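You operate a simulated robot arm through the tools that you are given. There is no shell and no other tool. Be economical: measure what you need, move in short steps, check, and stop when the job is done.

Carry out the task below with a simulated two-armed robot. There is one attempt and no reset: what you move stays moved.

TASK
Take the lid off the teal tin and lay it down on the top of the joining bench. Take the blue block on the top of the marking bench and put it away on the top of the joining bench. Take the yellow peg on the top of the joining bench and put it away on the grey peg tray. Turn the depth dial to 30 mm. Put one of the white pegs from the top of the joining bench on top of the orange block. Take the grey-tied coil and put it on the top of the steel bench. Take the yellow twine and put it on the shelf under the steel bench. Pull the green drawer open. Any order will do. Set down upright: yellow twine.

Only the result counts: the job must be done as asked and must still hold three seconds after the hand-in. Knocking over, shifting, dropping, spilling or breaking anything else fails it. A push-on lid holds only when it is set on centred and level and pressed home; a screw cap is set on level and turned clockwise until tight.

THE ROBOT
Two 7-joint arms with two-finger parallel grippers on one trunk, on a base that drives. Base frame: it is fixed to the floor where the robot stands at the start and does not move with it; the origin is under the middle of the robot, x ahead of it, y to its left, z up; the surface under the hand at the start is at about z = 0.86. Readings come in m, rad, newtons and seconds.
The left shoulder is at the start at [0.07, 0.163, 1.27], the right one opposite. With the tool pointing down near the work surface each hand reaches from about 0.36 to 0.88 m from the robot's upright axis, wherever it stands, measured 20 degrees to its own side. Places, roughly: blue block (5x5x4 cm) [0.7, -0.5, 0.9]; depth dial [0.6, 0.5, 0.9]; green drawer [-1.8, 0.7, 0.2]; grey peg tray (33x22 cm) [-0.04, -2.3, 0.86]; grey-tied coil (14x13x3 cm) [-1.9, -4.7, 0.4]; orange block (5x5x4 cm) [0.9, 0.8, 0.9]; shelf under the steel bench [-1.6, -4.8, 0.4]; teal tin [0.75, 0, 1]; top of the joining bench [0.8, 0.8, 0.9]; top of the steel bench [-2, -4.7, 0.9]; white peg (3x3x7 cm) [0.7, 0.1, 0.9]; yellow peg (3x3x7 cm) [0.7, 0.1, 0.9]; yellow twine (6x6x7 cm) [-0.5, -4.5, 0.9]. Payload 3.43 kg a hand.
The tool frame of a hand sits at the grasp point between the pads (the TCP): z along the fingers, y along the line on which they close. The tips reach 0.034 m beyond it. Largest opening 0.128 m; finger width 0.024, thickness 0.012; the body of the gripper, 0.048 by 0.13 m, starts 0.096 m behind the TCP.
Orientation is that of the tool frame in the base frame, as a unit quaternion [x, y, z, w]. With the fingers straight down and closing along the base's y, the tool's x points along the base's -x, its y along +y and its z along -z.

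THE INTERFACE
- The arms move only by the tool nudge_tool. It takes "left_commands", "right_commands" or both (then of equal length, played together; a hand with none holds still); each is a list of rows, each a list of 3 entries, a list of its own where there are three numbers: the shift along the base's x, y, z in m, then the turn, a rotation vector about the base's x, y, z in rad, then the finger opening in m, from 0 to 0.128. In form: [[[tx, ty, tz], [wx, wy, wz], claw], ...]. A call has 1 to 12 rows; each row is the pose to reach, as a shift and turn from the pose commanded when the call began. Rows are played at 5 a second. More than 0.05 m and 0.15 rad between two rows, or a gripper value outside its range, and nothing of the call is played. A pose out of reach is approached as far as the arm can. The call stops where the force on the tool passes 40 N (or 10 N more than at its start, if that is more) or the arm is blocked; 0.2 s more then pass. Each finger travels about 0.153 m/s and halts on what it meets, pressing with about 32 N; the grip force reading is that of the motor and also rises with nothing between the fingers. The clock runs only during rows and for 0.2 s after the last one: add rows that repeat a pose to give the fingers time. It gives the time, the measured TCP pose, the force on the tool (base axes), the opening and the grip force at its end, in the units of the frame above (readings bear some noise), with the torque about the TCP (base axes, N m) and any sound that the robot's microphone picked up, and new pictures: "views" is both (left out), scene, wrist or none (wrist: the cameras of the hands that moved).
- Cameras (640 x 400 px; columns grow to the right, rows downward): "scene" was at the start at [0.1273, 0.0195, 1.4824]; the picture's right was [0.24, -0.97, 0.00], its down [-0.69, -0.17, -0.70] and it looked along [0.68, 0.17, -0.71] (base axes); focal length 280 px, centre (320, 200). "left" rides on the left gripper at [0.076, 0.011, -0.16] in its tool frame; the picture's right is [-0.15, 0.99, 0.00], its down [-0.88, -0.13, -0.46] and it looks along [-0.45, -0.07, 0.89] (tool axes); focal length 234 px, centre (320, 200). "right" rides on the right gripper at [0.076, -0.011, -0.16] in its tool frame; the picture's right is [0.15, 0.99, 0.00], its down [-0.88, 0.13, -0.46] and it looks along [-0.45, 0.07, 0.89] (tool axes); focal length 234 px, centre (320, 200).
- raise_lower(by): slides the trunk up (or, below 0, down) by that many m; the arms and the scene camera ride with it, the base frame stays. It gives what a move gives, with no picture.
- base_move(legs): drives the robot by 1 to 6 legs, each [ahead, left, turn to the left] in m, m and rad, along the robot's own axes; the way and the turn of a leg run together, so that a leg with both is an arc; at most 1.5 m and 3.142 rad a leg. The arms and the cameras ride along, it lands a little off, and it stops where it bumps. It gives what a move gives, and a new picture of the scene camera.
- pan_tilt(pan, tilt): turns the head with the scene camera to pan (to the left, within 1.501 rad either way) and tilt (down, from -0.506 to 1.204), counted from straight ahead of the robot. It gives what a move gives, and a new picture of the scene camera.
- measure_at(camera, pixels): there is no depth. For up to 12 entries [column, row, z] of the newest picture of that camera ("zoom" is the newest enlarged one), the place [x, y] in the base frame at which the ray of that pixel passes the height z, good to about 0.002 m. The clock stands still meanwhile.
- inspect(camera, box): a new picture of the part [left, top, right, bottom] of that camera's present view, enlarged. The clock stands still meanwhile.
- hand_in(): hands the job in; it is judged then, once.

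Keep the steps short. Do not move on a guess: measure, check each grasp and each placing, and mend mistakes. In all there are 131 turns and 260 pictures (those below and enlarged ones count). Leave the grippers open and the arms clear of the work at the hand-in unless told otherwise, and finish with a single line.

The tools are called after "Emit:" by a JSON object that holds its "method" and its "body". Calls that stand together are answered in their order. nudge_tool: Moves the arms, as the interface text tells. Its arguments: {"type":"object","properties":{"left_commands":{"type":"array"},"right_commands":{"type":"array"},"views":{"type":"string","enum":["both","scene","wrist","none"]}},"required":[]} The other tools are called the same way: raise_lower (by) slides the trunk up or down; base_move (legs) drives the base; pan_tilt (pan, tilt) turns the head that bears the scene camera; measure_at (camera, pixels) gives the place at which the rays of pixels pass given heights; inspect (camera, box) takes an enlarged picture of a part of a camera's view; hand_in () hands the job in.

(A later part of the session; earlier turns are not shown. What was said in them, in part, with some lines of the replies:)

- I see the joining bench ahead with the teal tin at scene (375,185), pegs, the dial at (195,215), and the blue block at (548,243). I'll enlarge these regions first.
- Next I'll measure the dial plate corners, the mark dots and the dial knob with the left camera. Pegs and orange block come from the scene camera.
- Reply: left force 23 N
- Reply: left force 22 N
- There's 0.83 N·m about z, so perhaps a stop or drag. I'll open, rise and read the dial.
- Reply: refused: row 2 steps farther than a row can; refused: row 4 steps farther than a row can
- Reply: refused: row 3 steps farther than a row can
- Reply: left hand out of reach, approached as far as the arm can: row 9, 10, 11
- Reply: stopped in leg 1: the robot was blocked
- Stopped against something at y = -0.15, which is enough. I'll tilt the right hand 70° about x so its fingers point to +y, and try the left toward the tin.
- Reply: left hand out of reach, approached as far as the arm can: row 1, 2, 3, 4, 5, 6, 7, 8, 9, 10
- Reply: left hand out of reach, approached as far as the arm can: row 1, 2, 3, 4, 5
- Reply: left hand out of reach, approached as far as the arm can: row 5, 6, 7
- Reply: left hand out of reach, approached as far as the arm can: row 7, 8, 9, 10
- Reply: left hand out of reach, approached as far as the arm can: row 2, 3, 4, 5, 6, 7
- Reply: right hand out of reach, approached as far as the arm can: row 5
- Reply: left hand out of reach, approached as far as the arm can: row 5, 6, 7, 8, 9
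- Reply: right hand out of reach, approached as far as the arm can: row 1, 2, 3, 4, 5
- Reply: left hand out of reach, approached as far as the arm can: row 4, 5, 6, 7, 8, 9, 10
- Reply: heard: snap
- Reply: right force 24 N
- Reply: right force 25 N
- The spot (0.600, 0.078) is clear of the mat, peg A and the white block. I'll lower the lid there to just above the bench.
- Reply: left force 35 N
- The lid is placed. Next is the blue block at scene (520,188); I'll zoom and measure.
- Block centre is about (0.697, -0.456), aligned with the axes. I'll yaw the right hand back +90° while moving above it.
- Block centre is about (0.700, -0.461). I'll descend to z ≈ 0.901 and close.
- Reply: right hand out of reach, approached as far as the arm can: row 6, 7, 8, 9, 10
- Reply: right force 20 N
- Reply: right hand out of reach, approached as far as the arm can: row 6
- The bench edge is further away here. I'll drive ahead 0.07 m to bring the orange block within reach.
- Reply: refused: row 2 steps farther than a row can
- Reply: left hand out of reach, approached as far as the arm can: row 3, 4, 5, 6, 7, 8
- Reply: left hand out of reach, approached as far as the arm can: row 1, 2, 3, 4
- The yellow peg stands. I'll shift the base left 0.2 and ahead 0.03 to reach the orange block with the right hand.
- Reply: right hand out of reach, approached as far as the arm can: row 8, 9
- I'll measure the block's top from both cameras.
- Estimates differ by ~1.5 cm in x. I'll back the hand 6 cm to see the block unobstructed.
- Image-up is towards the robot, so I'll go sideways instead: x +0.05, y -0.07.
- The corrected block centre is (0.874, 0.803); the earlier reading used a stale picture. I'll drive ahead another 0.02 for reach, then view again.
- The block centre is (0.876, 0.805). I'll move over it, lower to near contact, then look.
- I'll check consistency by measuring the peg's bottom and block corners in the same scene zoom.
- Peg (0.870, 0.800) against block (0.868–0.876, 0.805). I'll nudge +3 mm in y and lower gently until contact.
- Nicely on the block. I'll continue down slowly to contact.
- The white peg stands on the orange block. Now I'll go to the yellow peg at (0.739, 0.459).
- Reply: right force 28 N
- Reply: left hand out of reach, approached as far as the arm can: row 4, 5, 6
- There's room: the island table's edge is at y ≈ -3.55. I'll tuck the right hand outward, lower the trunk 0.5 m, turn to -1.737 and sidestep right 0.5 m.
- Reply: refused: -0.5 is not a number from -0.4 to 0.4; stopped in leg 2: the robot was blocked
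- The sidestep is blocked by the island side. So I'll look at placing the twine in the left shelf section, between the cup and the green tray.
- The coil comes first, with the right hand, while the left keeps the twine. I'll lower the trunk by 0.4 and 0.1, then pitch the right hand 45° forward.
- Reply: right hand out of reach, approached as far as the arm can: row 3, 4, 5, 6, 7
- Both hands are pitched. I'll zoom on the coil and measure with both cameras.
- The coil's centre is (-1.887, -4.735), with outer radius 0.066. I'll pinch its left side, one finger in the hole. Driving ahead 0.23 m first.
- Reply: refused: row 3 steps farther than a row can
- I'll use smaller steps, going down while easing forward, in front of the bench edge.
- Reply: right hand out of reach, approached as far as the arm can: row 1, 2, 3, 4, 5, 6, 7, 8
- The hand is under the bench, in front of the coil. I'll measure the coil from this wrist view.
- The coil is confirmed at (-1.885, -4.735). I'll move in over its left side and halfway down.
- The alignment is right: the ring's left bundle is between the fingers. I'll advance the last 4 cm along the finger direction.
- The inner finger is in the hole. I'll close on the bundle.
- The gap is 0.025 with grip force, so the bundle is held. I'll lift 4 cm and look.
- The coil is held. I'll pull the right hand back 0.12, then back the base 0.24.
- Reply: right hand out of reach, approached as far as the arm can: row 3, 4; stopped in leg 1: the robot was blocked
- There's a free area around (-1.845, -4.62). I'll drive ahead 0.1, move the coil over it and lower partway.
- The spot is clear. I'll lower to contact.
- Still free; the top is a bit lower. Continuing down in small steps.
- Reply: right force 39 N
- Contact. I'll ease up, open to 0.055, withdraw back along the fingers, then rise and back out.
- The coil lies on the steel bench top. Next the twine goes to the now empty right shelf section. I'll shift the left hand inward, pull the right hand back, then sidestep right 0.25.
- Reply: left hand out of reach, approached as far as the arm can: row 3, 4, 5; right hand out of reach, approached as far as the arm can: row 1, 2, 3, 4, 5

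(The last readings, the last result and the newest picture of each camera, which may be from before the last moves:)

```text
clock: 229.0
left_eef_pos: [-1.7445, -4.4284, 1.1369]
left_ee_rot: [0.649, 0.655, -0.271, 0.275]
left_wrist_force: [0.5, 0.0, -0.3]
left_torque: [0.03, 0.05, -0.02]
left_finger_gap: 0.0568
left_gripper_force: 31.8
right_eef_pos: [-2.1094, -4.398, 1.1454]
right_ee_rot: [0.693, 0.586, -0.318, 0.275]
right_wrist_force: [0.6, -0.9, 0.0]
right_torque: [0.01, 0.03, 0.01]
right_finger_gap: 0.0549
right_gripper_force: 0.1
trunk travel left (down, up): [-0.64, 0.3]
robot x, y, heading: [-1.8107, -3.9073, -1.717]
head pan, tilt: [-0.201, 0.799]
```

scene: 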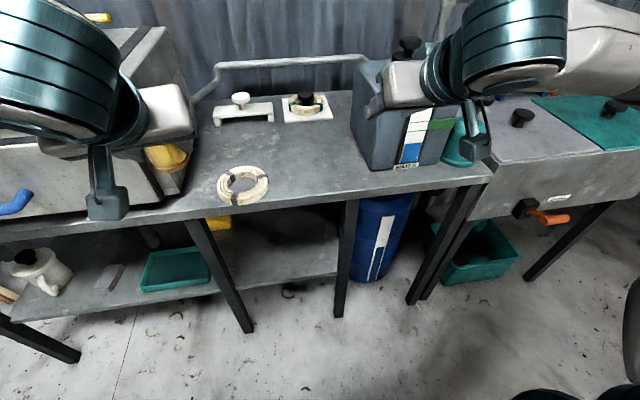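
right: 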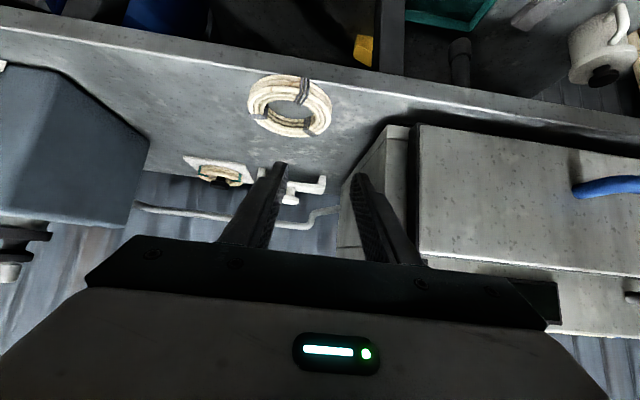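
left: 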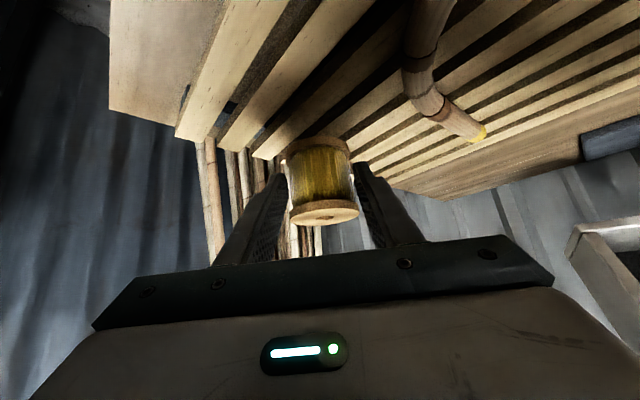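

The sidestep worked and the coil is clearly on top. I'll move the right hand outward and back for clearance, sidestep 0.05 more, then lower the trunk.

Emit:
{"method": "nudge_tool", "body": {"right_commands": [[[-0.03, 0.025, 0], [0, 0, 0], 0.055], [[-0.06, 0.05, 0], [0, 0, 0], 0.055], [[-0.09, 0.08, 0], [0, 0, 0], 0.055], [[-0.115, 0.11, 0], [0, 0, 0], 0.055], [[-0.138, 0.144, 0], [0, 0, 0], 0.055]], "views": "none"}}

Emit:
{"method": "base_move", "body": {"legs": [[0, -0.05, -0.015]]}}

Emit:
{"method": "raise_lower", "body": {"by": -0.4}}

Emit:
{"method": "raise_lower", "body": {"by": -0.17}}

Emit:
{"method": "pan_tilt", "body": {"pan": 0.0, "tilt": 0.65}}

```text
clock: 230.2
left_eef_pos: [-1.7436, -4.4256, 1.1376]
left_ee_rot: [0.649, 0.655, -0.272, 0.276]
left_wrist_force: [-1.2, -0.2, -1.5]
left_torque: [-0.02, 0.02, -0.04]
left_finger_gap: 0.0572
left_gripper_force: 32.3
right_eef_pos: [-2.2878, -4.2777, 1.1801]
right_ee_rot: [0.692, 0.586, -0.317, 0.277]
right_wrist_force: [0.3, 0.1, 0.7]
right_torque: [-0.03, 0.0, 0.01]
right_finger_gap: 0.0549
right_gripper_force: 0.1
right hand out of reach, approached as far as the arm can: row 1, 2, 3, 4, 5
trunk travel left (down, up): [-0.64, 0.3]
robot x, y, heading: [-1.8093, -3.9059, -1.725]
head pan, tilt: [-0.201, 0.799]
```

```text
clock: 231.1
left_eef_pos: [-1.7981, -4.4224, 1.1364]
left_ee_rot: [0.654, 0.65, -0.273, 0.273]
left_wrist_force: [-0.5, -0.9, -0.9]
left_torque: [0.06, 0.03, -0.04]
left_finger_gap: 0.0569
left_gripper_force: 32.6
right_eef_pos: [-2.3402, -4.2665, 1.1815]
right_ee_rot: [0.696, 0.582, -0.319, 0.274]
right_wrist_force: [0.5, -0.2, -0.1]
right_torque: [0.01, 0.04, -0.03]
right_finger_gap: 0.055
right_gripper_force: 0.0
trunk travel left (down, up): [-0.64, 0.3]
robot x, y, heading: [-1.8584, -3.8953, -1.738]
head pan, tilt: [-0.201, 0.799]
```

scene: 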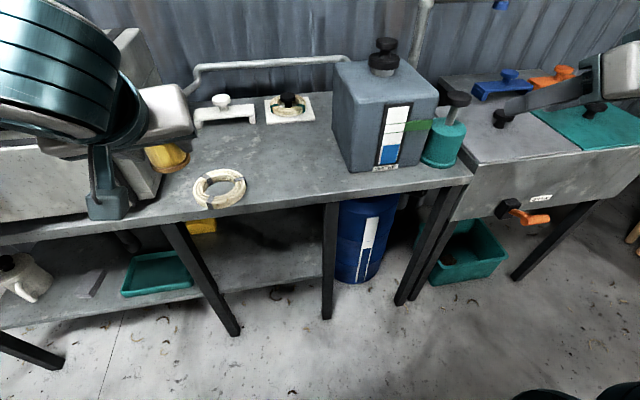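

```text
clock: 234.9
left_eef_pos: [-1.7996, -4.4215, 0.7363]
left_ee_rot: [0.655, 0.65, -0.273, 0.273]
left_wrist_force: [0.9, -0.3, -0.4]
left_torque: [0.04, -0.02, -0.02]
left_finger_gap: 0.0571
left_gripper_force: 32.1
right_eef_pos: [-2.3408, -4.2665, 0.7799]
right_ee_rot: [0.697, 0.582, -0.319, 0.273]
right_wrist_force: [-0.6, -0.6, 0.3]
right_torque: [-0.02, -0.04, 0.02]
right_finger_gap: 0.0548
right_gripper_force: 0.2
trunk travel left (down, up): [-0.24, 0.7]
robot x, y, heading: [-1.8606, -3.8975, -1.737]
head pan, tilt: [-0.201, 0.799]
```

```text
clock: 236.8
left_eef_pos: [-1.8, -4.4228, 0.5659]
left_ee_rot: [0.654, 0.65, -0.274, 0.274]
left_wrist_force: [0.0, -0.6, -1.6]
left_torque: [0.05, 0.01, -0.01]
left_finger_gap: 0.0571
left_gripper_force: 31.6
right_eef_pos: [-2.3405, -4.266, 0.6099]
right_ee_rot: [0.696, 0.582, -0.318, 0.274]
right_wrist_force: [-0.1, 0.1, 1.3]
right_torque: [-0.02, 0.01, 0.02]
right_finger_gap: 0.0551
right_gripper_force: 0.0
trunk travel left (down, up): [-0.07, 0.87]
robot x, y, heading: [-1.8594, -3.8952, -1.741]
head pan, tilt: [-0.201, 0.799]
```

```text
clock: 237.6
left_eef_pos: [-1.7999, -4.421, 0.5677]
left_ee_rot: [0.655, 0.65, -0.274, 0.273]
left_wrist_force: [0.1, -1.2, -0.4]
left_torque: [0.0, 0.01, -0.02]
left_finger_gap: 0.057
left_gripper_force: 32.3
right_eef_pos: [-2.3408, -4.2667, 0.6096]
right_ee_rot: [0.697, 0.581, -0.319, 0.273]
right_wrist_force: [-0.1, -0.8, 0.1]
right_torque: [0.0, 0.01, 0.03]
right_finger_gap: 0.0552
right_gripper_force: 0.2
trunk travel left (down, up): [-0.07, 0.87]
robot x, y, heading: [-1.8598, -3.9023, -1.735]
head pan, tilt: [0.0, 0.649]
```

scene: 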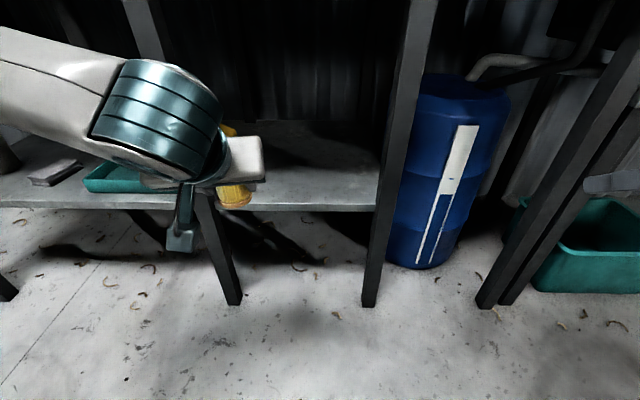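

The twine is in front of the open right section. I'll check leg positions before going ahead.

Emit:
{"method": "measure_at", "body": {"camera": "scene", "pixels": [[234, 303, 0], [370, 305, 0], [487, 305, 0], [508, 303, 0], [300, 210, 0.4], [210, 200, 0.4], [400, 150, 0.5], [540, 280, 0.1]]}}

Emit:
{"method": "nudge_tool", "body": {"left_commands": [[[-0.006, -0.035, -0.01], [0, 0, 0], 0.045], [[-0.012, -0.07, -0.02], [0, 0, 0], 0.045], [[-0.018, -0.105, -0.03], [0, 0, 0], 0.045], [[-0.024, -0.14, -0.04], [0, 0, 0], 0.045], [[-0.03, -0.175, -0.05], [0, 0, 0], 0.045]], "views": "both"}}

```text
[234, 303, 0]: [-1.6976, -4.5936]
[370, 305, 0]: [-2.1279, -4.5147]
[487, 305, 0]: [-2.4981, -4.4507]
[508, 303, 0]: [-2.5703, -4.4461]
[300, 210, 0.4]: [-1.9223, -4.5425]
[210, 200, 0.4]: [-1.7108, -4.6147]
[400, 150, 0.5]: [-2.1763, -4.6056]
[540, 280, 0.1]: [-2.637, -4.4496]
```

```text
clock: 238.8
left_eef_pos: [-1.8189, -4.5946, 0.5168]
left_ee_rot: [0.655, 0.65, -0.274, 0.272]
left_wrist_force: [0.4, 0.2, 0.0]
left_torque: [0.06, -0.01, -0.04]
left_finger_gap: 0.0568
left_gripper_force: 32.0
left hand out of reach, approached as far as the arm can: row 5
right_eef_pos: [-2.3413, -4.2672, 0.6101]
right_ee_rot: [0.696, 0.581, -0.319, 0.274]
right_wrist_force: [-0.7, -0.5, -0.4]
right_torque: [0.03, -0.02, 0.0]
right_finger_gap: 0.055
right_gripper_force: 0.1
trunk travel left (down, up): [-0.07, 0.87]
robot x, y, heading: [-1.8585, -3.8989, -1.74]
head pan, tilt: [0.0, 0.649]
```

scene: 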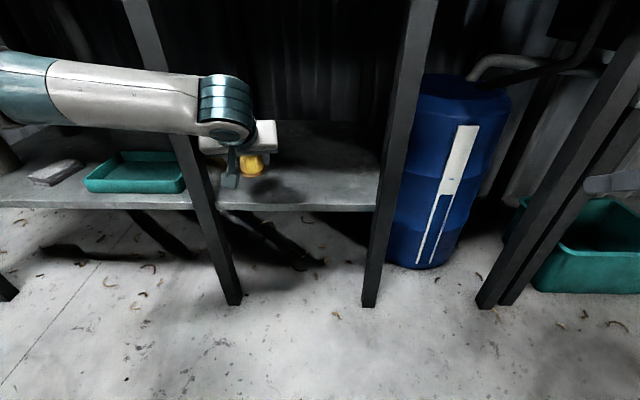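
left: 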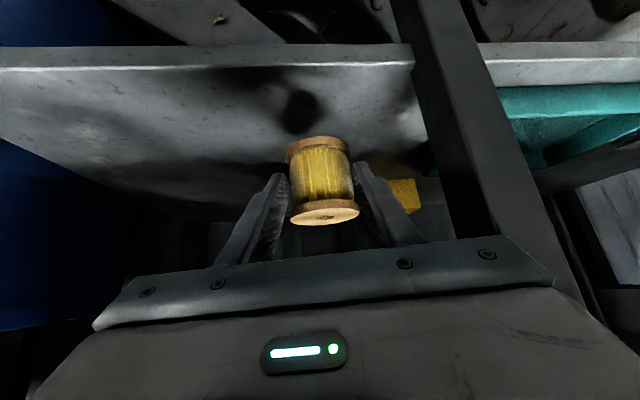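

The twine is over the shelf, upright. I'll drive ahead 0.05 to bring it further in.

Emit:
{"method": "base_move", "body": {"legs": [[0.055, 0, 0]]}}

Emit:
{"method": "nudge_tool", "body": {"left_commands": [[[0, 0, -0.02], [0, 0, 0], 0.045], [[0, 0, -0.04], [0, 0, 0], 0.045], [[0, 0, -0.05], [0, 0, 0], 0.045], [[0, 0, -0.055], [0, 0, 0], 0.045], [[0, 0, -0.058], [0, 0, 0], 0.045]], "views": "both"}}

Emit:
{"method": "inspect", "body": {"camera": "scene", "box": [170, 120, 370, 245]}}

```text
clock: 239.7
left_eef_pos: [-1.8293, -4.6482, 0.5161]
left_ee_rot: [0.655, 0.65, -0.273, 0.272]
left_wrist_force: [0.5, 0.1, -1.0]
left_torque: [0.05, -0.01, 0.0]
left_finger_gap: 0.057
left_gripper_force: 32.5
right_eef_pos: [-2.3505, -4.3199, 0.6088]
right_ee_rot: [0.696, 0.581, -0.32, 0.274]
right_wrist_force: [0.5, 0.3, 0.6]
right_torque: [-0.01, -0.03, 0.01]
right_finger_gap: 0.0549
right_gripper_force: 0.0
trunk travel left (down, up): [-0.07, 0.87]
robot x, y, heading: [-1.8689, -3.9561, -1.736]
head pan, tilt: [0.0, 0.649]
```

scene: 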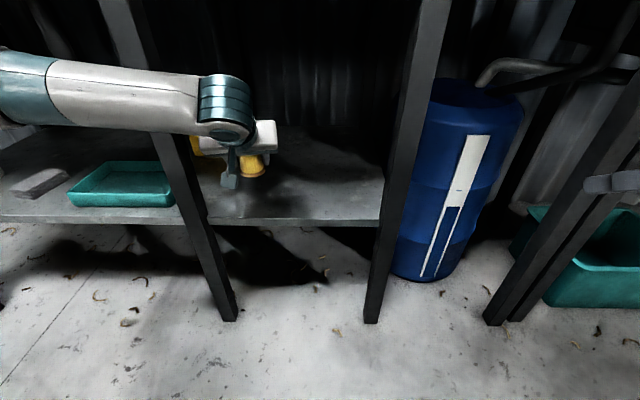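

```text
clock: 240.9
left_eef_pos: [-1.8166, -4.6473, 0.4636]
left_ee_rot: [0.655, 0.649, -0.275, 0.271]
left_wrist_force: [0.4, -0.4, -1.7]
left_torque: [0.03, 0.01, 0.01]
left_finger_gap: 0.057
left_gripper_force: 31.8
left hand out of reach, approached as far as the arm can: row 2, 3, 4, 5
right_eef_pos: [-2.3508, -4.3185, 0.6096]
right_ee_rot: [0.696, 0.582, -0.319, 0.274]
right_wrist_force: [0.3, -0.3, 0.0]
right_torque: [-0.02, 0.0, -0.04]
right_finger_gap: 0.0551
right_gripper_force: 0.1
trunk travel left (down, up): [-0.07, 0.87]
robot x, y, heading: [-1.8667, -3.9501, -1.739]
head pan, tilt: [0.0, 0.649]
```

scene: 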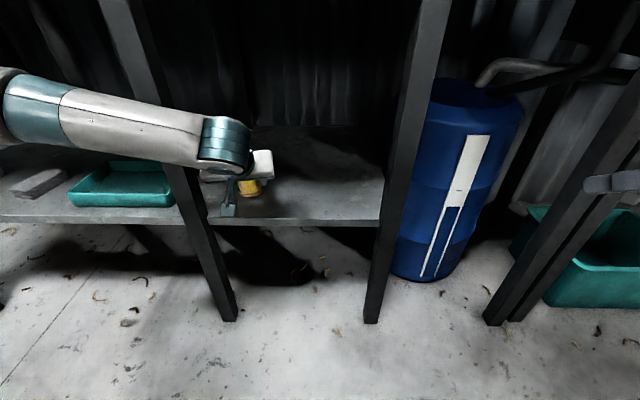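
left: 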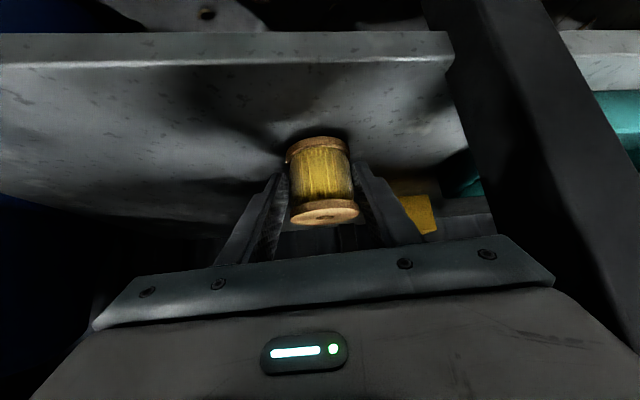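

```text
3.20 times, centred on (270, 182) of scene
```

zoom: 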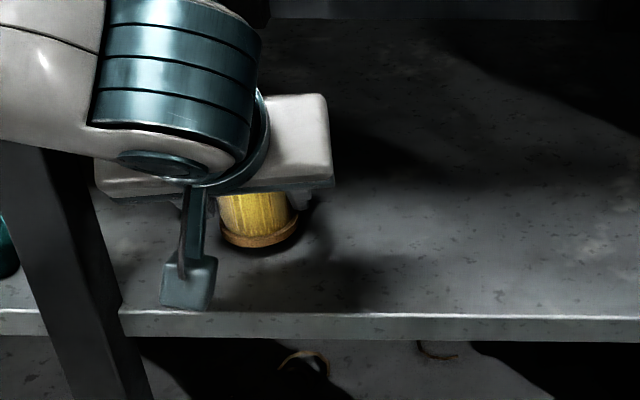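

Nearly there: z = 0.464, twine bottom about 0.417. The arm's at its limit, so I'll lower the trunk gently by 0.012.

Emit:
{"method": "raise_lower", "body": {"by": -0.012}}

Emit:
{"method": "inspect", "body": {"camera": "scene", "box": [190, 145, 310, 230]}}

```text
clock: 241.5
left_eef_pos: [-1.8191, -4.6479, 0.4507]
left_ee_rot: [0.655, 0.649, -0.274, 0.272]
left_wrist_force: [0.4, -0.1, -0.5]
left_torque: [0.03, 0.0, 0.04]
left_finger_gap: 0.0569
left_gripper_force: 31.3
right_eef_pos: [-2.3505, -4.3196, 0.5982]
right_ee_rot: [0.697, 0.581, -0.319, 0.273]
right_wrist_force: [-0.4, 0.2, 0.2]
right_torque: [-0.01, 0.02, 0.01]
right_finger_gap: 0.0547
right_gripper_force: 0.1
trunk travel left (down, up): [-0.058, 0.882]
robot x, y, heading: [-1.8713, -3.9506, -1.737]
head pan, tilt: [0.0, 0.649]
```

```text
4.71 times, centred on (250, 188) of scene
```

zoom: 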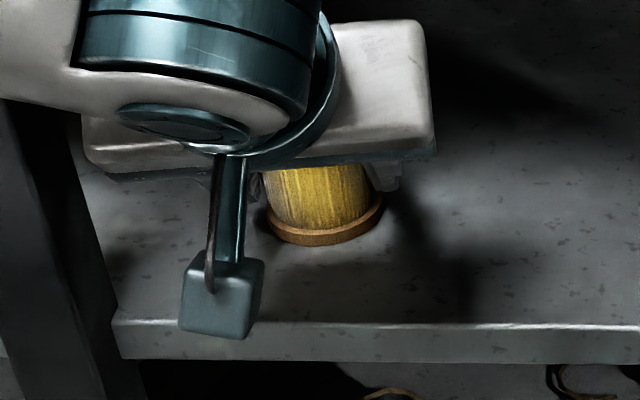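

Still no contact. Down 4 mm more at a time.

Emit:
{"method": "raise_lower", "body": {"by": -0.004}}

Emit:
{"method": "raise_lower", "body": {"by": -0.003}}

```text
clock: 242.1
left_eef_pos: [-1.8168, -4.6472, 0.4497]
left_ee_rot: [0.655, 0.648, -0.277, 0.272]
left_wrist_force: [1.6, 2.2, 12.6]
left_torque: [0.03, -0.25, 0.01]
left_finger_gap: 0.0571
left_gripper_force: 32.0
right_eef_pos: [-2.3496, -4.3189, 0.5944]
right_ee_rot: [0.697, 0.582, -0.318, 0.274]
right_wrist_force: [-1.2, 0.0, 0.4]
right_torque: [0.0, 0.03, 0.01]
right_finger_gap: 0.055
right_gripper_force: 0.1
trunk travel left (down, up): [-0.054, 0.886]
robot x, y, heading: [-1.8668, -3.9517, -1.737]
head pan, tilt: [0.0, 0.649]
```

```text
clock: 242.6
left_eef_pos: [-1.8169, -4.6464, 0.4504]
left_ee_rot: [0.654, 0.648, -0.278, 0.274]
left_wrist_force: [4.1, 2.3, 30.8]
left_torque: [-0.35, -0.21, 0.06]
left_finger_gap: 0.0571
left_gripper_force: 32.4
right_eef_pos: [-2.3504, -4.3177, 0.5925]
right_ee_rot: [0.696, 0.581, -0.32, 0.274]
right_wrist_force: [-0.2, 0.2, -0.4]
right_torque: [0.01, -0.01, 0.03]
right_finger_gap: 0.055
right_gripper_force: 0.1
trunk travel left (down, up): [-0.051, 0.889]
robot x, y, heading: [-1.8665, -3.9499, -1.742]
head pan, tilt: [0.0, 0.649]
5 turns are left
```

The twine rests on the shelf (31 N). Only a few turns remain, so I'll chain several steps. First unload, open, withdraw and check. Then back off, raise the trunk, drive the known corridor backwards to face the green drawer, and measure a grid there.

Emit:
{"method": "raise_lower", "body": {"by": 0.005}}

Emit:
{"method": "nudge_tool", "body": {"left_commands": [[[0, 0, 0], [0, 0, 0], 0.065], [[0, 0, 0], [0, 0, 0], 0.085], [[0, 0, 0], [0, 0, 0], 0.085], [[0.005, 0.03, 0.02], [0, 0, 0], 0.085], [[0.011, 0.065, 0.045], [0, 0, 0], 0.085], [[0.017, 0.1, 0.07], [0, 0, 0], 0.085], [[0.023, 0.135, 0.09], [0, 0, 0], 0.085], [[0.029, 0.17, 0.1], [0, 0, 0], 0.085], [[0.033, 0.2, 0.1], [0, 0, 0], 0.085]], "views": "scene"}}

Emit:
{"method": "base_move", "body": {"legs": [[-0.05, 0, 0]]}}

Emit:
{"method": "raise_lower", "body": {"by": 0.4}}

Emit:
{"method": "raise_lower", "body": {"by": 0.15}}

Emit:
{"method": "base_move", "body": {"legs": [[0, 0.8, 0], [-0.65, 0, 0.167], [-1.3, 0, 0], [-1.3, 0.27, 0], [-1.5, 0, 0], [0, 0, -1.43]]}}

Emit:
{"method": "pan_tilt", "body": {"pan": 0.0, "tilt": 0.75}}

Emit:
{"method": "measure_at", "body": {"camera": "scene", "pixels": [[140, 130, 0.22], [260, 130, 0.22], [380, 130, 0.22], [500, 130, 0.22], [140, 210, 0.22], [260, 210, 0.22], [380, 210, 0.22], [500, 210, 0.22], [140, 290, 0.22], [260, 290, 0.22], [380, 290, 0.22], [500, 290, 0.22]]}}

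Emit:
{"method": "inspect", "body": {"camera": "scene", "box": [160, 100, 480, 300]}}

```text
clock: 243.1
left_eef_pos: [-1.8173, -4.648, 0.4492]
left_ee_rot: [0.655, 0.649, -0.275, 0.273]
left_wrist_force: [-0.5, -8.0, 17.0]
left_torque: [-1.28, 0.08, 0.05]
left_finger_gap: 0.057
left_gripper_force: 32.1
right_eef_pos: [-2.3501, -4.3194, 0.5952]
right_ee_rot: [0.697, 0.581, -0.32, 0.274]
right_wrist_force: [0.1, -0.1, 1.1]
right_torque: [0.01, 0.0, 0.03]
right_finger_gap: 0.055
right_gripper_force: 0.0
trunk travel left (down, up): [-0.056, 0.884]
robot x, y, heading: [-1.8658, -3.9546, -1.736]
head pan, tilt: [0.0, 0.649]
```

```text
clock: 245.1
left_eef_pos: [-1.7926, -4.4615, 0.557]
left_ee_rot: [0.655, 0.649, -0.274, 0.272]
left_wrist_force: [0.1, -0.3, 0.8]
left_torque: [-0.01, -0.02, 0.0]
left_finger_gap: 0.0849
left_gripper_force: 0.1
left hand out of reach, approached as far as the arm can: row 9
right_eef_pos: [-2.3507, -4.3193, 0.595]
right_ee_rot: [0.697, 0.582, -0.319, 0.274]
right_wrist_force: [-0.6, -0.2, 0.6]
right_torque: [-0.01, -0.03, 0.03]
right_finger_gap: 0.0548
right_gripper_force: 0.1
trunk travel left (down, up): [-0.056, 0.884]
robot x, y, heading: [-1.87, -3.9511, -1.738]
head pan, tilt: [0.0, 0.649]
```

scene: 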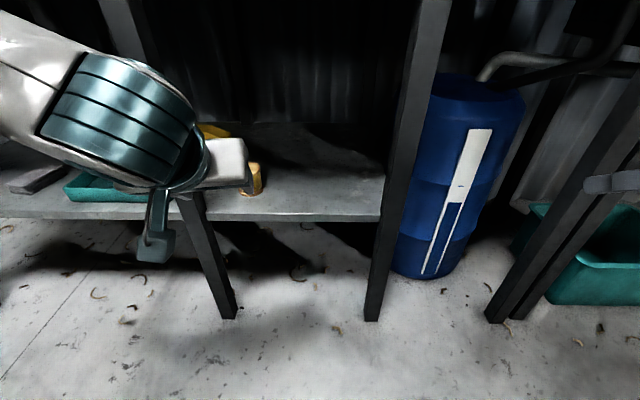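

```text
clock: 246.0
left_eef_pos: [-1.7848, -4.4133, 0.5576]
left_ee_rot: [0.655, 0.649, -0.274, 0.272]
left_wrist_force: [-0.2, 0.5, 0.2]
left_torque: [0.02, -0.02, 0.01]
left_finger_gap: 0.0852
left_gripper_force: 0.0
right_eef_pos: [-2.3425, -4.2699, 0.5958]
right_ee_rot: [0.697, 0.581, -0.319, 0.273]
right_wrist_force: [-0.4, 0.7, -0.5]
right_torque: [0.0, 0.0, 0.02]
right_finger_gap: 0.055
right_gripper_force: 0.1
trunk travel left (down, up): [-0.056, 0.884]
robot x, y, heading: [-1.8599, -3.9025, -1.744]
head pan, tilt: [0.0, 0.649]
```

scene: 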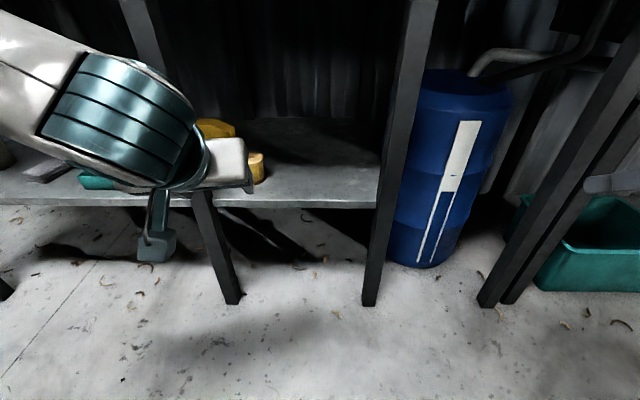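

```text
clock: 249.9
left_eef_pos: [-1.7852, -4.4132, 0.9581]
left_ee_rot: [0.656, 0.649, -0.274, 0.27]
left_wrist_force: [-0.1, -0.5, -0.8]
left_torque: [0.0, -0.03, -0.01]
left_finger_gap: 0.085
left_gripper_force: 0.1
right_eef_pos: [-2.3437, -4.2705, 0.9954]
right_ee_rot: [0.697, 0.581, -0.319, 0.274]
right_wrist_force: [0.3, 0.1, -0.2]
right_torque: [0.02, -0.01, 0.01]
right_finger_gap: 0.0552
right_gripper_force: 0.0
trunk travel left (down, up): [-0.456, 0.484]
robot x, y, heading: [-1.8597, -3.905, -1.742]
head pan, tilt: [0.0, 0.649]
```

```text
clock: 251.6
left_eef_pos: [-1.7845, -4.4124, 1.1072]
left_ee_rot: [0.656, 0.649, -0.273, 0.27]
left_wrist_force: [-0.6, -0.3, 0.7]
left_torque: [-0.04, 0.0, -0.01]
left_finger_gap: 0.0851
left_gripper_force: 0.1
right_eef_pos: [-2.343, -4.269, 1.1449]
right_ee_rot: [0.697, 0.581, -0.319, 0.274]
right_wrist_force: [0.4, 0.1, -0.3]
right_torque: [-0.03, 0.0, 0.02]
right_finger_gap: 0.055
right_gripper_force: 0.0
trunk travel left (down, up): [-0.606, 0.334]
robot x, y, heading: [-1.8604, -3.9028, -1.741]
head pan, tilt: [0.0, 0.649]
```

```text
clock: 281.9
left_eef_pos: [-0.9828, 0.4646, 1.1087]
left_ee_rot: [0.917, 0.107, -0.382, 0.045]
left_wrist_force: [-0.5, 0.6, 0.3]
left_torque: [0.0, 0.01, -0.02]
left_finger_gap: 0.085
left_gripper_force: 0.0
right_eef_pos: [-0.9769, 1.0401, 1.1454]
right_ee_rot: [0.907, 0.027, -0.42, 0.018]
right_wrist_force: [0.0, -0.2, 0.6]
right_torque: [0.0, -0.01, -0.01]
right_finger_gap: 0.0548
right_gripper_force: 0.1
trunk travel left (down, up): [-0.606, 0.334]
robot x, y, heading: [-0.5066, 0.6596, -3.062]
head pan, tilt: [0.0, 0.649]
```

scene: 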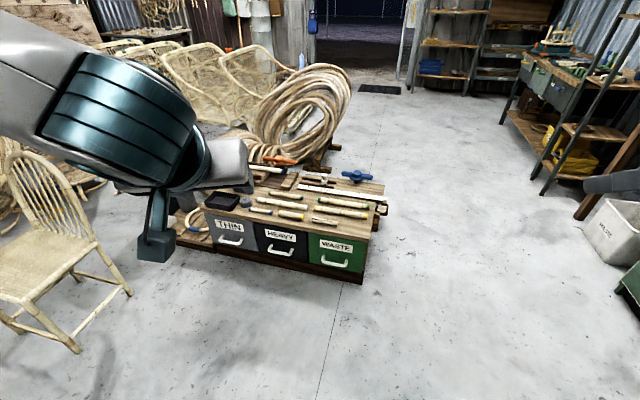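

```text
clock: 282.6
left_eef_pos: [-0.9824, 0.4635, 1.1076]
left_ee_rot: [0.916, 0.108, -0.383, 0.046]
left_wrist_force: [1.3, 0.6, 0.8]
left_torque: [0.01, 0.02, -0.01]
left_finger_gap: 0.0851
left_gripper_force: 0.0
right_eef_pos: [-0.9773, 1.0396, 1.145]
right_ee_rot: [0.907, 0.028, -0.42, 0.019]
right_wrist_force: [-0.4, 0.0, 0.0]
right_torque: [-0.01, 0.03, 0.01]
right_finger_gap: 0.055
right_gripper_force: 0.0
trunk travel left (down, up): [-0.606, 0.334]
robot x, y, heading: [-0.5071, 0.6602, -3.069]
head pan, tilt: [0.0, 0.75]
```

scene: 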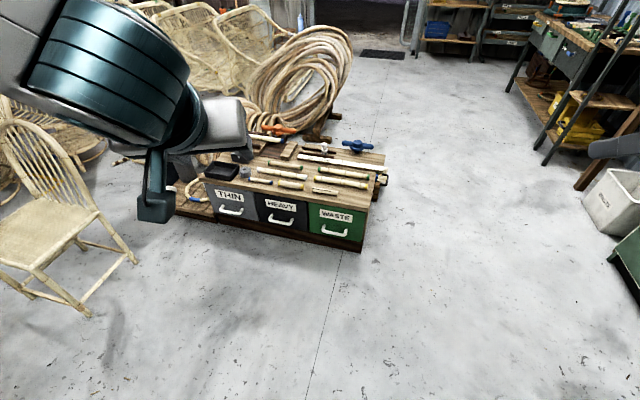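

```text
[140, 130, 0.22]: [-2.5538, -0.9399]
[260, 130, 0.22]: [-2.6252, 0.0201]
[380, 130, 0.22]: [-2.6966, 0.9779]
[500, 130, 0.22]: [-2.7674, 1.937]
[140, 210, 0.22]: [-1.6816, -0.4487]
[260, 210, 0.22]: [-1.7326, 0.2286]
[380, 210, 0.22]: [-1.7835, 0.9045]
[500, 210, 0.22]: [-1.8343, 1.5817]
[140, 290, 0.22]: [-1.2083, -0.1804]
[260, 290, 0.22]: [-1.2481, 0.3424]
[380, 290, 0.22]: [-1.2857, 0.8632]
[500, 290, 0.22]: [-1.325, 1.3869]
```

```text
2.00 times, centred on (320, 200) of scene
4 turns are left
```

zoom: 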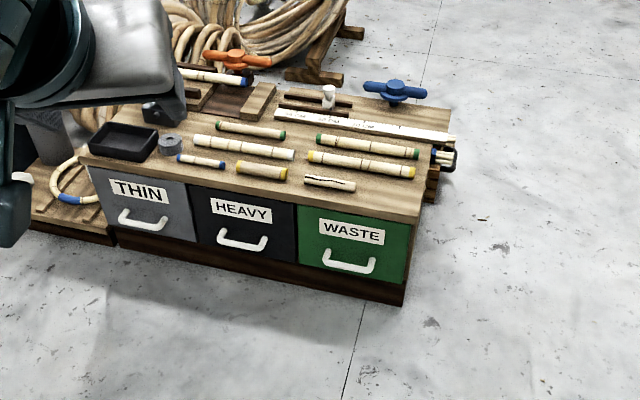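

Everything arrived well, and the twine stands upright on the shelf. The green WASTE drawer's handle is at about (-1.607, 0.634, 0.22), its face normal about (0.975, -0.223). I'll turn the right hand to point down with fingers closing along the pull, drive up square to the face, lower the trunk and pre-position.

Emit:
{"method": "nudge_tool", "body": {"right_commands": [[[0, 0, 0], [0.009, -0.144, 0], 0.045], [[0, 0, 0], [0.018, -0.289, 0], 0.045], [[0, 0, 0], [0.027, -0.433, 0], 0.045], [[0, 0, 0], [0.036, -0.577, 0], 0.045], [[0, 0, 0], [0.045, -0.722, 0], 0.045], [[0, 0, 0], [0.0534, -0.866, 0], 0.045], [[0, 0, 0], [0.0534, -0.866, 0], 0.045]], "views": "none"}}

Emit:
{"method": "nudge_tool", "body": {"right_commands": [[[0, 0, 0], [0, 0, -0.143], 0.045], [[0, 0, 0], [0, 0, -0.286], 0.045], [[0, 0, 0], [0, 0, -0.429], 0.045], [[0, 0, 0], [0, 0, -0.572], 0.045], [[0, 0, 0], [0, 0, -0.715], 0.045], [[0, 0, 0], [0, 0, -0.858], 0.045], [[0, 0, 0], [0, 0, -1.0], 0.045], [[0, 0, 0], [0, 0, -1.143], 0.045], [[0, 0, 0], [0, 0, -1.286], 0.045], [[0, 0, 0], [0, 0, -1.429], 0.045], [[0, 0, 0], [0, 0, -1.571], 0.045], [[0, 0, 0], [0, 0, -1.571], 0.045]], "views": "none"}}

Emit:
{"method": "base_move", "body": {"legs": [[0, 0, -0.297], [0, 0.44, 0], [0.38, 0, 0]]}}

Emit:
{"method": "raise_lower", "body": {"by": -0.4}}

Emit:
{"method": "raise_lower", "body": {"by": -0.2}}

Emit:
{"method": "nudge_tool", "body": {"right_commands": [[[-0.03, -0.025, 0], [0, 0, 0], 0.045], [[-0.06, -0.05, -0.01], [0, 0, 0], 0.045], [[-0.09, -0.075, -0.03], [0, 0, 0], 0.045], [[-0.12, -0.1, -0.05], [0, 0, 0], 0.045], [[-0.15, -0.125, -0.07], [0, 0, 0], 0.045], [[-0.175, -0.147, -0.09], [0, 0, 0], 0.045], [[-0.19, -0.16, -0.1], [0, 0, 0], 0.045], [[-0.19, -0.16, -0.1], [0, 0, 0], 0.045]], "views": "wrist"}}

Emit:
{"method": "pan_tilt", "body": {"pan": -0.25, "tilt": 0.75}}

Emit:
{"method": "measure_at", "body": {"camera": "scene", "pixels": [[220, 140, 0.22], [300, 140, 0.22], [380, 140, 0.22], [220, 180, 0.22], [300, 180, 0.22], [380, 180, 0.22], [220, 220, 0.22], [300, 220, 0.22], [380, 220, 0.22], [220, 260, 0.22], [300, 260, 0.22], [380, 260, 0.22]]}}

Emit:
{"method": "measure_at", "body": {"camera": "right", "pixels": [[240, 80, 0.22], [320, 80, 0.22], [400, 80, 0.22], [240, 130, 0.22], [320, 130, 0.22], [400, 130, 0.22], [240, 180, 0.22], [320, 180, 0.22], [400, 180, 0.22], [320, 230, 0.22], [480, 130, 0.22], [480, 180, 0.22]]}}

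Emit:
{"method": "inspect", "body": {"camera": "right", "box": [160, 20, 480, 220]}}

```text
clock: 284.2
left_eef_pos: [-0.9821, 0.4642, 1.1084]
left_ee_rot: [0.916, 0.106, -0.384, 0.044]
left_wrist_force: [0.1, -0.1, 0.3]
left_torque: [0.0, 0.0, 0.01]
left_finger_gap: 0.085
left_gripper_force: 0.1
right_eef_pos: [-0.976, 1.0404, 1.1452]
right_ee_rot: [1.0, 0.028, 0.001, 0.006]
right_wrist_force: [0.0, 0.2, -0.5]
right_torque: [0.03, 0.01, 0.03]
right_finger_gap: 0.0452
right_gripper_force: 0.0
trunk travel left (down, up): [-0.606, 0.334]
robot x, y, heading: [-0.5068, 0.6556, -3.068]
head pan, tilt: [0.0, 0.75]
```

```text
clock: 286.8
left_eef_pos: [-0.9821, 0.4645, 1.1081]
left_ee_rot: [0.916, 0.108, -0.383, 0.045]
left_wrist_force: [0.0, -0.2, 0.3]
left_torque: [0.0, 0.06, -0.04]
left_finger_gap: 0.085
left_gripper_force: 0.0
right_eef_pos: [-0.9781, 1.0391, 1.1469]
right_ee_rot: [0.726, -0.688, -0.003, 0.004]
right_wrist_force: [0.7, -0.8, -0.9]
right_torque: [-0.03, 0.01, 0.02]
right_finger_gap: 0.0452
right_gripper_force: 0.0
trunk travel left (down, up): [-0.606, 0.334]
robot x, y, heading: [-0.5074, 0.6606, -3.068]
head pan, tilt: [0.0, 0.75]
```

```text
clock: 292.3
left_eef_pos: [-1.4709, 0.2764, 1.1078]
left_ee_rot: [0.923, -0.028, -0.384, -0.012]
left_wrist_force: [-0.5, 0.1, -0.4]
left_torque: [-0.02, -0.03, -0.04]
left_finger_gap: 0.0852
left_gripper_force: 0.0
right_eef_pos: [-1.2981, 0.826, 1.1463]
right_ee_rot: [-0.617, 0.787, 0.005, -0.004]
right_wrist_force: [-0.7, 0.2, 0.1]
right_torque: [0.0, -0.01, 0.01]
right_finger_gap: 0.045
right_gripper_force: 0.1
trunk travel left (down, up): [-0.606, 0.334]
robot x, y, heading: [-0.9599, 0.3254, 2.919]
head pan, tilt: [0.0, 0.75]
```

scene: 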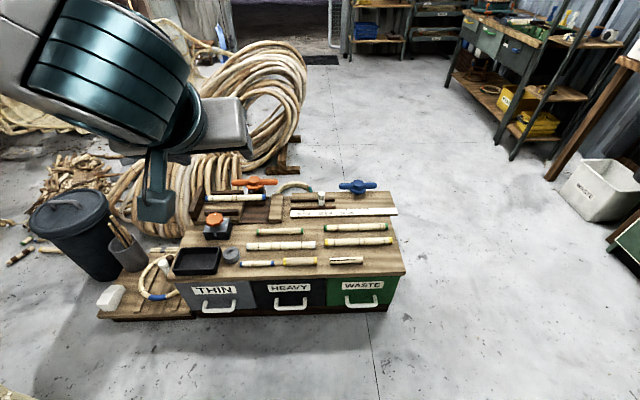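

```text
clock: 296.2
left_eef_pos: [-1.4709, 0.2773, 0.7094]
left_ee_rot: [0.922, -0.029, -0.386, -0.012]
left_wrist_force: [-0.1, 0.4, 0.1]
left_torque: [0.01, -0.02, 0.01]
left_finger_gap: 0.0851
left_gripper_force: 0.1
right_eef_pos: [-1.299, 0.826, 0.7462]
right_ee_rot: [-0.617, 0.787, 0.004, -0.003]
right_wrist_force: [-0.1, -0.5, 0.5]
right_torque: [0.02, 0.02, 0.03]
right_finger_gap: 0.0453
right_gripper_force: 0.1
trunk travel left (down, up): [-0.206, 0.734]
robot x, y, heading: [-0.96, 0.3236, 2.92]
head pan, tilt: [0.0, 0.75]
```

```text
clock: 298.3
left_eef_pos: [-1.4707, 0.2774, 0.5077]
left_ee_rot: [0.922, -0.028, -0.386, -0.012]
left_wrist_force: [0.0, 0.0, 0.0]
left_torque: [-0.02, 0.01, -0.01]
left_finger_gap: 0.085
left_gripper_force: 0.1
right_eef_pos: [-1.2987, 0.8269, 0.5454]
right_ee_rot: [-0.618, 0.787, 0.004, -0.003]
right_wrist_force: [0.7, 0.0, 0.0]
right_torque: [0.01, -0.01, 0.01]
right_finger_gap: 0.0454
right_gripper_force: 0.1
trunk travel left (down, up): [-0.006, 0.934]
robot x, y, heading: [-0.9589, 0.3243, 2.921]
head pan, tilt: [0.0, 0.75]
```

```text
clock: 300.1
left_eef_pos: [-1.4717, 0.2766, 0.508]
left_ee_rot: [0.922, -0.03, -0.385, -0.012]
left_wrist_force: [0.2, -0.2, -0.6]
left_torque: [0.03, 0.01, -0.02]
left_finger_gap: 0.0849
left_gripper_force: 0.1
right_eef_pos: [-1.4878, 0.6657, 0.4464]
right_ee_rot: [-0.617, 0.787, 0.003, -0.004]
right_wrist_force: [-0.1, -0.3, 0.1]
right_torque: [-0.01, -0.01, 0.01]
right_finger_gap: 0.0453
right_gripper_force: 0.2
trunk travel left (down, up): [-0.006, 0.934]
robot x, y, heading: [-0.9604, 0.3234, 2.924]
head pan, tilt: [0.0, 0.75]
```

right: 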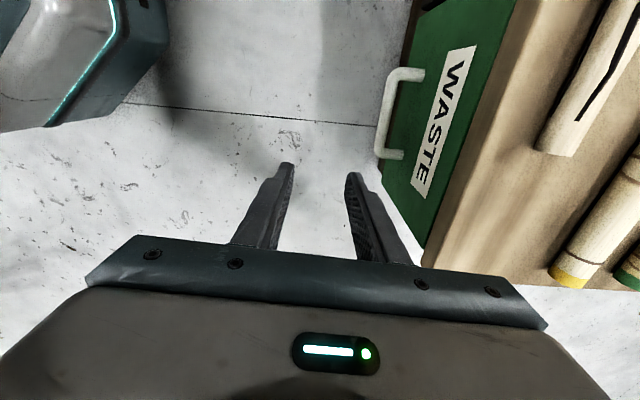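

```text
clock: 300.9
left_eef_pos: [-1.4707, 0.2759, 0.508]
left_ee_rot: [0.922, -0.029, -0.385, -0.013]
left_wrist_force: [-0.4, 0.1, 0.3]
left_torque: [0.01, -0.01, -0.03]
left_finger_gap: 0.0847
left_gripper_force: 0.1
right_eef_pos: [-1.4868, 0.6658, 0.4452]
right_ee_rot: [-0.617, 0.787, 0.004, -0.003]
right_wrist_force: [0.6, 0.3, -0.6]
right_torque: [0.02, -0.01, -0.04]
right_finger_gap: 0.0449
right_gripper_force: 0.1
trunk travel left (down, up): [-0.006, 0.934]
robot x, y, heading: [-0.9597, 0.3236, 2.922]
head pan, tilt: [-0.25, 0.75]
```

scene: 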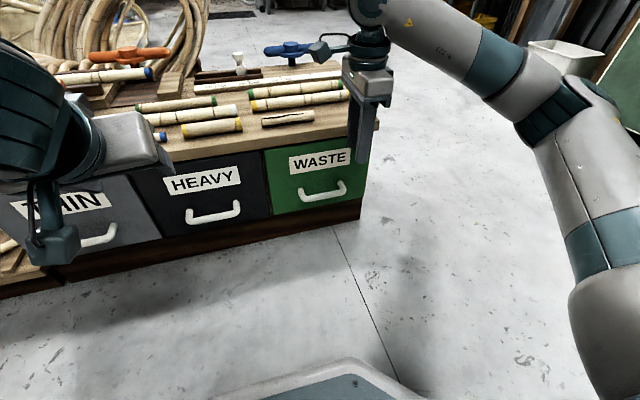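

```text
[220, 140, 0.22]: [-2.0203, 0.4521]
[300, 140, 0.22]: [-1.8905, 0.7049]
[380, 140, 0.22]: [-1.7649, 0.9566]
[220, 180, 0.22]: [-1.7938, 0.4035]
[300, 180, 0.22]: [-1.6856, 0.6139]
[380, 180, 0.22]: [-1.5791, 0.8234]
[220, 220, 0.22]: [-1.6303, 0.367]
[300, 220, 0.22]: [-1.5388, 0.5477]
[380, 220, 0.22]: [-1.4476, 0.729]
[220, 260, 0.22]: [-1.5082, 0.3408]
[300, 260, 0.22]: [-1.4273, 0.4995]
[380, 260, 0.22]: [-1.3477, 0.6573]
```

```text
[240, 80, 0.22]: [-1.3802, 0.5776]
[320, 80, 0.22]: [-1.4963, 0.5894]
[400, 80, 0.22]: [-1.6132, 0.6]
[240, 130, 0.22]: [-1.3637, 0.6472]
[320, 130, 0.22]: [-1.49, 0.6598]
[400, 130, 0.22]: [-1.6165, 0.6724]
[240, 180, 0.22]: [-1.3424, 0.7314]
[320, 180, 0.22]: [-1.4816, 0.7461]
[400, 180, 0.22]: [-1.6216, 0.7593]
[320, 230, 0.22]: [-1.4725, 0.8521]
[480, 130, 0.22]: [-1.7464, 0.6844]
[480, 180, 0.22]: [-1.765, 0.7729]
```

```text
2.00 times, centred on (320, 120) of right
3 turns are left
```

zoom: 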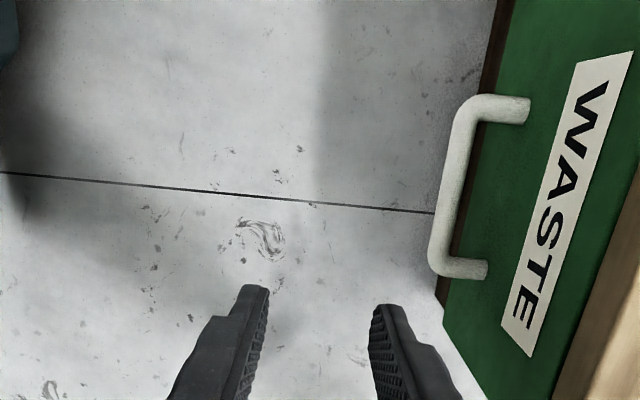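

The handle bar is at (-1.591, 0.645, about 0.225). I'll hook it with the rear finger: opening 0.12, TCP 4.4 cm in front of the bar, down to z = 0.235. Then I'll drive back 0.2 m to pull the drawer.

Emit:
{"method": "nudge_tool", "body": {"right_commands": [[[-0.03, -0.015, 0], [0, 0, 0], 0.12], [[-0.061, -0.031, 0], [0, 0, 0], 0.12], [[-0.061, -0.031, 0], [0, 0, 0], 0.12], [[-0.061, -0.031, -0.045], [0, 0, 0], 0.12], [[-0.061, -0.031, -0.09], [0, 0, 0], 0.12], [[-0.061, -0.031, -0.135], [0, 0, 0], 0.12], [[-0.061, -0.031, -0.175], [0, 0, 0], 0.12], [[-0.061, -0.031, -0.21], [0, 0, 0], 0.12], [[-0.061, -0.031, -0.21], [0, 0, 0], 0.12]], "views": "both"}}

Emit:
{"method": "base_move", "body": {"legs": [[-0.2, 0, 0]]}}

Emit:
{"method": "inspect", "body": {"camera": "right", "box": [160, 20, 480, 220]}}

Emit:
{"method": "measure_at", "body": {"camera": "scene", "pixels": [[220, 100, 0.22], [300, 100, 0.22], [380, 100, 0.22], [220, 140, 0.22], [300, 140, 0.22], [380, 140, 0.22], [220, 180, 0.22], [300, 180, 0.22], [380, 180, 0.22]]}}

```text
clock: 302.9
left_eef_pos: [-1.472, 0.2769, 0.5074]
left_ee_rot: [0.922, -0.029, -0.385, -0.012]
left_wrist_force: [-0.4, 0.2, 0.5]
left_torque: [-0.02, -0.01, 0.03]
left_finger_gap: 0.0849
left_gripper_force: 0.0
right_eef_pos: [-1.5506, 0.6335, 0.237]
right_ee_rot: [-0.618, 0.786, 0.004, -0.003]
right_wrist_force: [0.4, 0.3, 0.8]
right_torque: [-0.01, 0.01, -0.01]
right_finger_gap: 0.1199
right_gripper_force: 0.1
trunk travel left (down, up): [-0.006, 0.934]
robot x, y, heading: [-0.9598, 0.3265, 2.921]
head pan, tilt: [-0.25, 0.75]
```

scene: 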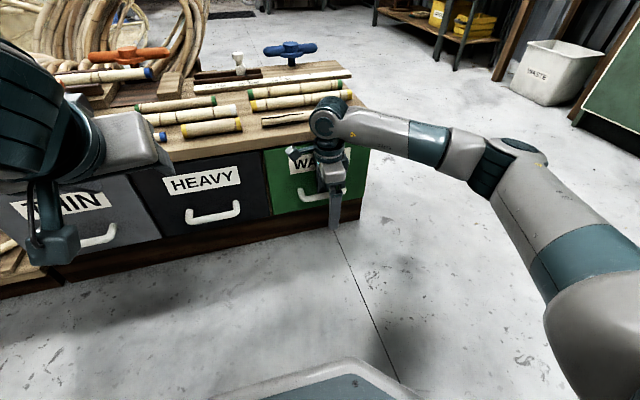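
right: 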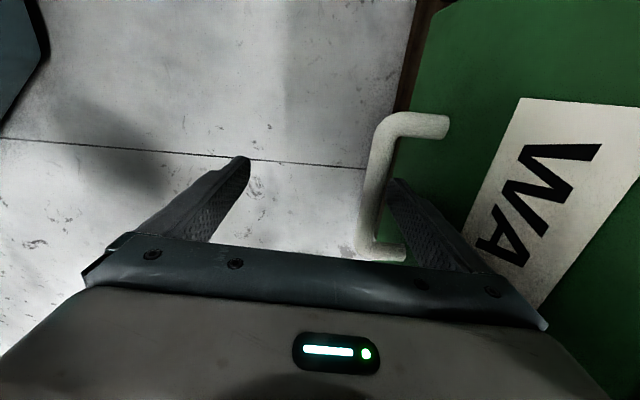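

```text
clock: 304.5
left_eef_pos: [-1.2749, 0.2326, 0.5079]
left_ee_rot: [0.923, -0.029, -0.384, -0.012]
left_wrist_force: [0.4, -0.2, 0.1]
left_torque: [-0.01, 0.01, 0.03]
left_finger_gap: 0.0851
left_gripper_force: 0.1
right_eef_pos: [-1.3551, 0.59, 0.2387]
right_ee_rot: [-0.617, 0.787, 0.004, -0.003]
right_wrist_force: [0.2, -0.3, -0.1]
right_torque: [-0.02, 0.01, 0.02]
right_finger_gap: 0.1201
right_gripper_force: 0.2
trunk travel left (down, up): [-0.006, 0.934]
robot x, y, heading: [-0.7624, 0.2798, 2.919]
head pan, tilt: [-0.25, 0.75]
```

scene: 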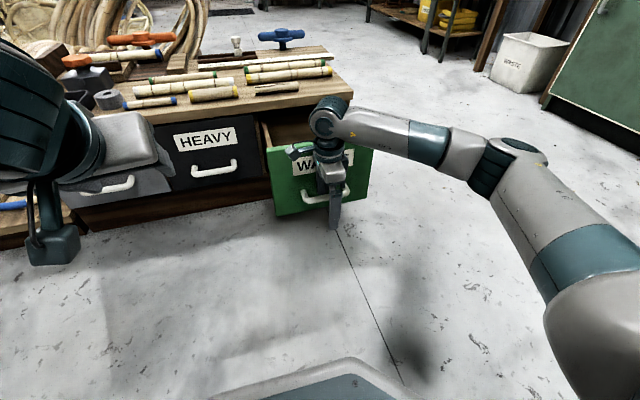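

```text
2.00 times, centred on (320, 120) of right
```

zoom: 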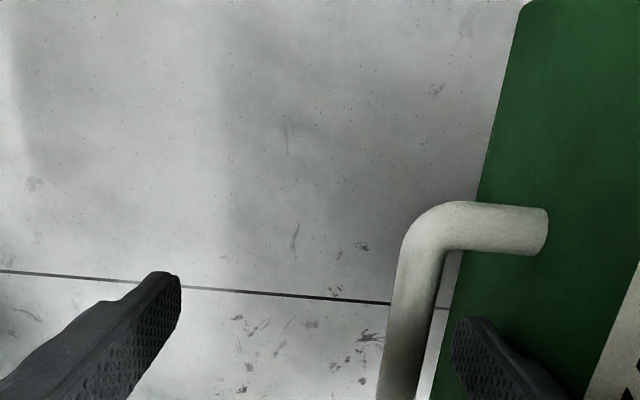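

```text
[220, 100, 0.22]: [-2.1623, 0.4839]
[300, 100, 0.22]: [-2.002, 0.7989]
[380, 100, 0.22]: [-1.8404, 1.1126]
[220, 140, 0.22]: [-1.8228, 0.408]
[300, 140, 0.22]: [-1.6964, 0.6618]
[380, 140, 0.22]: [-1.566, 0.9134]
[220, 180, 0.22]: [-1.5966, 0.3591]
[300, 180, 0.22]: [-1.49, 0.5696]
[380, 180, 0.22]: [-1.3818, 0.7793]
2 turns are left
```

The drawer slid open about 19 cm. I'll pull 5 cm more, unload the finger slightly forward, lift the hand clear, and check.

Emit:
{"method": "base_move", "body": {"legs": [[-0.05, 0, 0]]}}

Emit:
{"method": "nudge_tool", "body": {"right_commands": [[[-0.006, 0.0013, 0], [0, 0, 0], 0.12], [[-0.006, 0.0013, 0.03], [0, 0, 0], 0.12], [[-0.006, 0.0013, 0.07], [0, 0, 0], 0.12], [[-0.006, 0.0013, 0.11], [0, 0, 0], 0.12], [[-0.006, 0.0013, 0.15], [0, 0, 0], 0.12], [[-0.006, 0.0013, 0.19], [0, 0, 0], 0.12], [[0.02, 0.02, 0.22], [0, 0, 0], 0.12], [[0.04, 0.05, 0.24], [0, 0, 0], 0.12], [[0.05, 0.09, 0.26], [0, 0, 0], 0.12], [[0.06, 0.13, 0.26], [0, 0, 0], 0.12]], "views": "scene"}}

Emit:
{"method": "inspect", "body": {"camera": "scene", "box": [160, 60, 480, 260]}}

```text
clock: 305.4
left_eef_pos: [-1.2263, 0.223, 0.5073]
left_ee_rot: [0.922, -0.03, -0.385, -0.012]
left_wrist_force: [0.0, 0.0, 0.4]
left_torque: [0.0, 0.0, 0.01]
left_finger_gap: 0.0849
left_gripper_force: 0.1
right_eef_pos: [-1.3053, 0.5809, 0.2363]
right_ee_rot: [-0.616, 0.787, 0.004, -0.003]
right_wrist_force: [0.0, -0.2, 0.5]
right_torque: [0.0, -0.02, -0.02]
right_finger_gap: 0.1201
right_gripper_force: 0.0
trunk travel left (down, up): [-0.006, 0.934]
robot x, y, heading: [-0.7147, 0.2747, 2.921]
head pan, tilt: [-0.25, 0.75]
```

scene: 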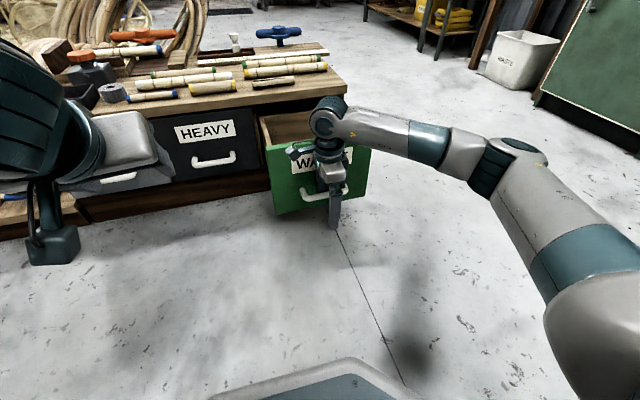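

```text
clock: 307.6
left_eef_pos: [-1.2271, 0.2225, 0.5084]
left_ee_rot: [0.922, -0.03, -0.385, -0.013]
left_wrist_force: [0.2, -0.5, -0.6]
left_torque: [0.02, -0.01, -0.01]
left_finger_gap: 0.0852
left_gripper_force: 0.0
right_eef_pos: [-1.2428, 0.7104, 0.4997]
right_ee_rot: [-0.617, 0.787, 0.004, -0.003]
right_wrist_force: [-0.1, -0.5, -0.7]
right_torque: [0.01, -0.04, 0.03]
right_finger_gap: 0.1198
right_gripper_force: 0.0
trunk travel left (down, up): [-0.006, 0.934]
robot x, y, heading: [-0.7165, 0.268, 2.914]
head pan, tilt: [-0.25, 0.75]
```

scene: 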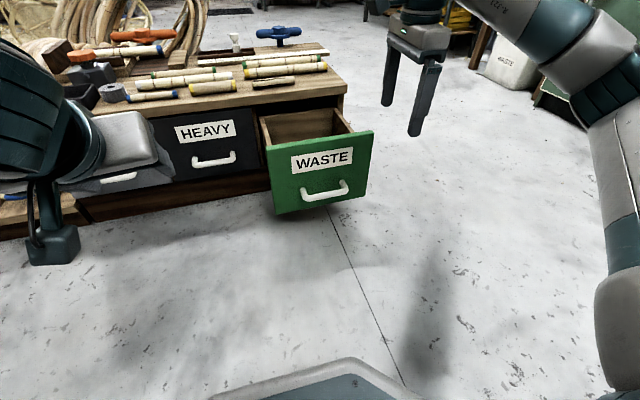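

```text
2.00 times, centred on (320, 160) of scene
1 turns are left
```

zoom: 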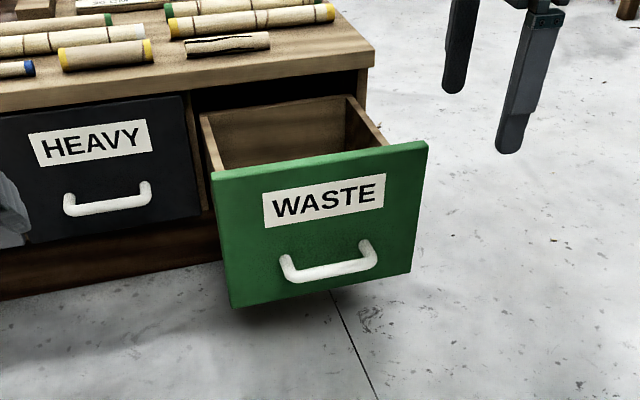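

The green drawer is open, both hands are clear and both grippers are open. Handing in now.

Emit:
{"method": "hand_in", "body": {}}

```text
The job is handed in.
```

All eight parts of the job are done and handed in; the least certain is the depth dial, which I read by eye as within a degree or two of the 30 mm mark.
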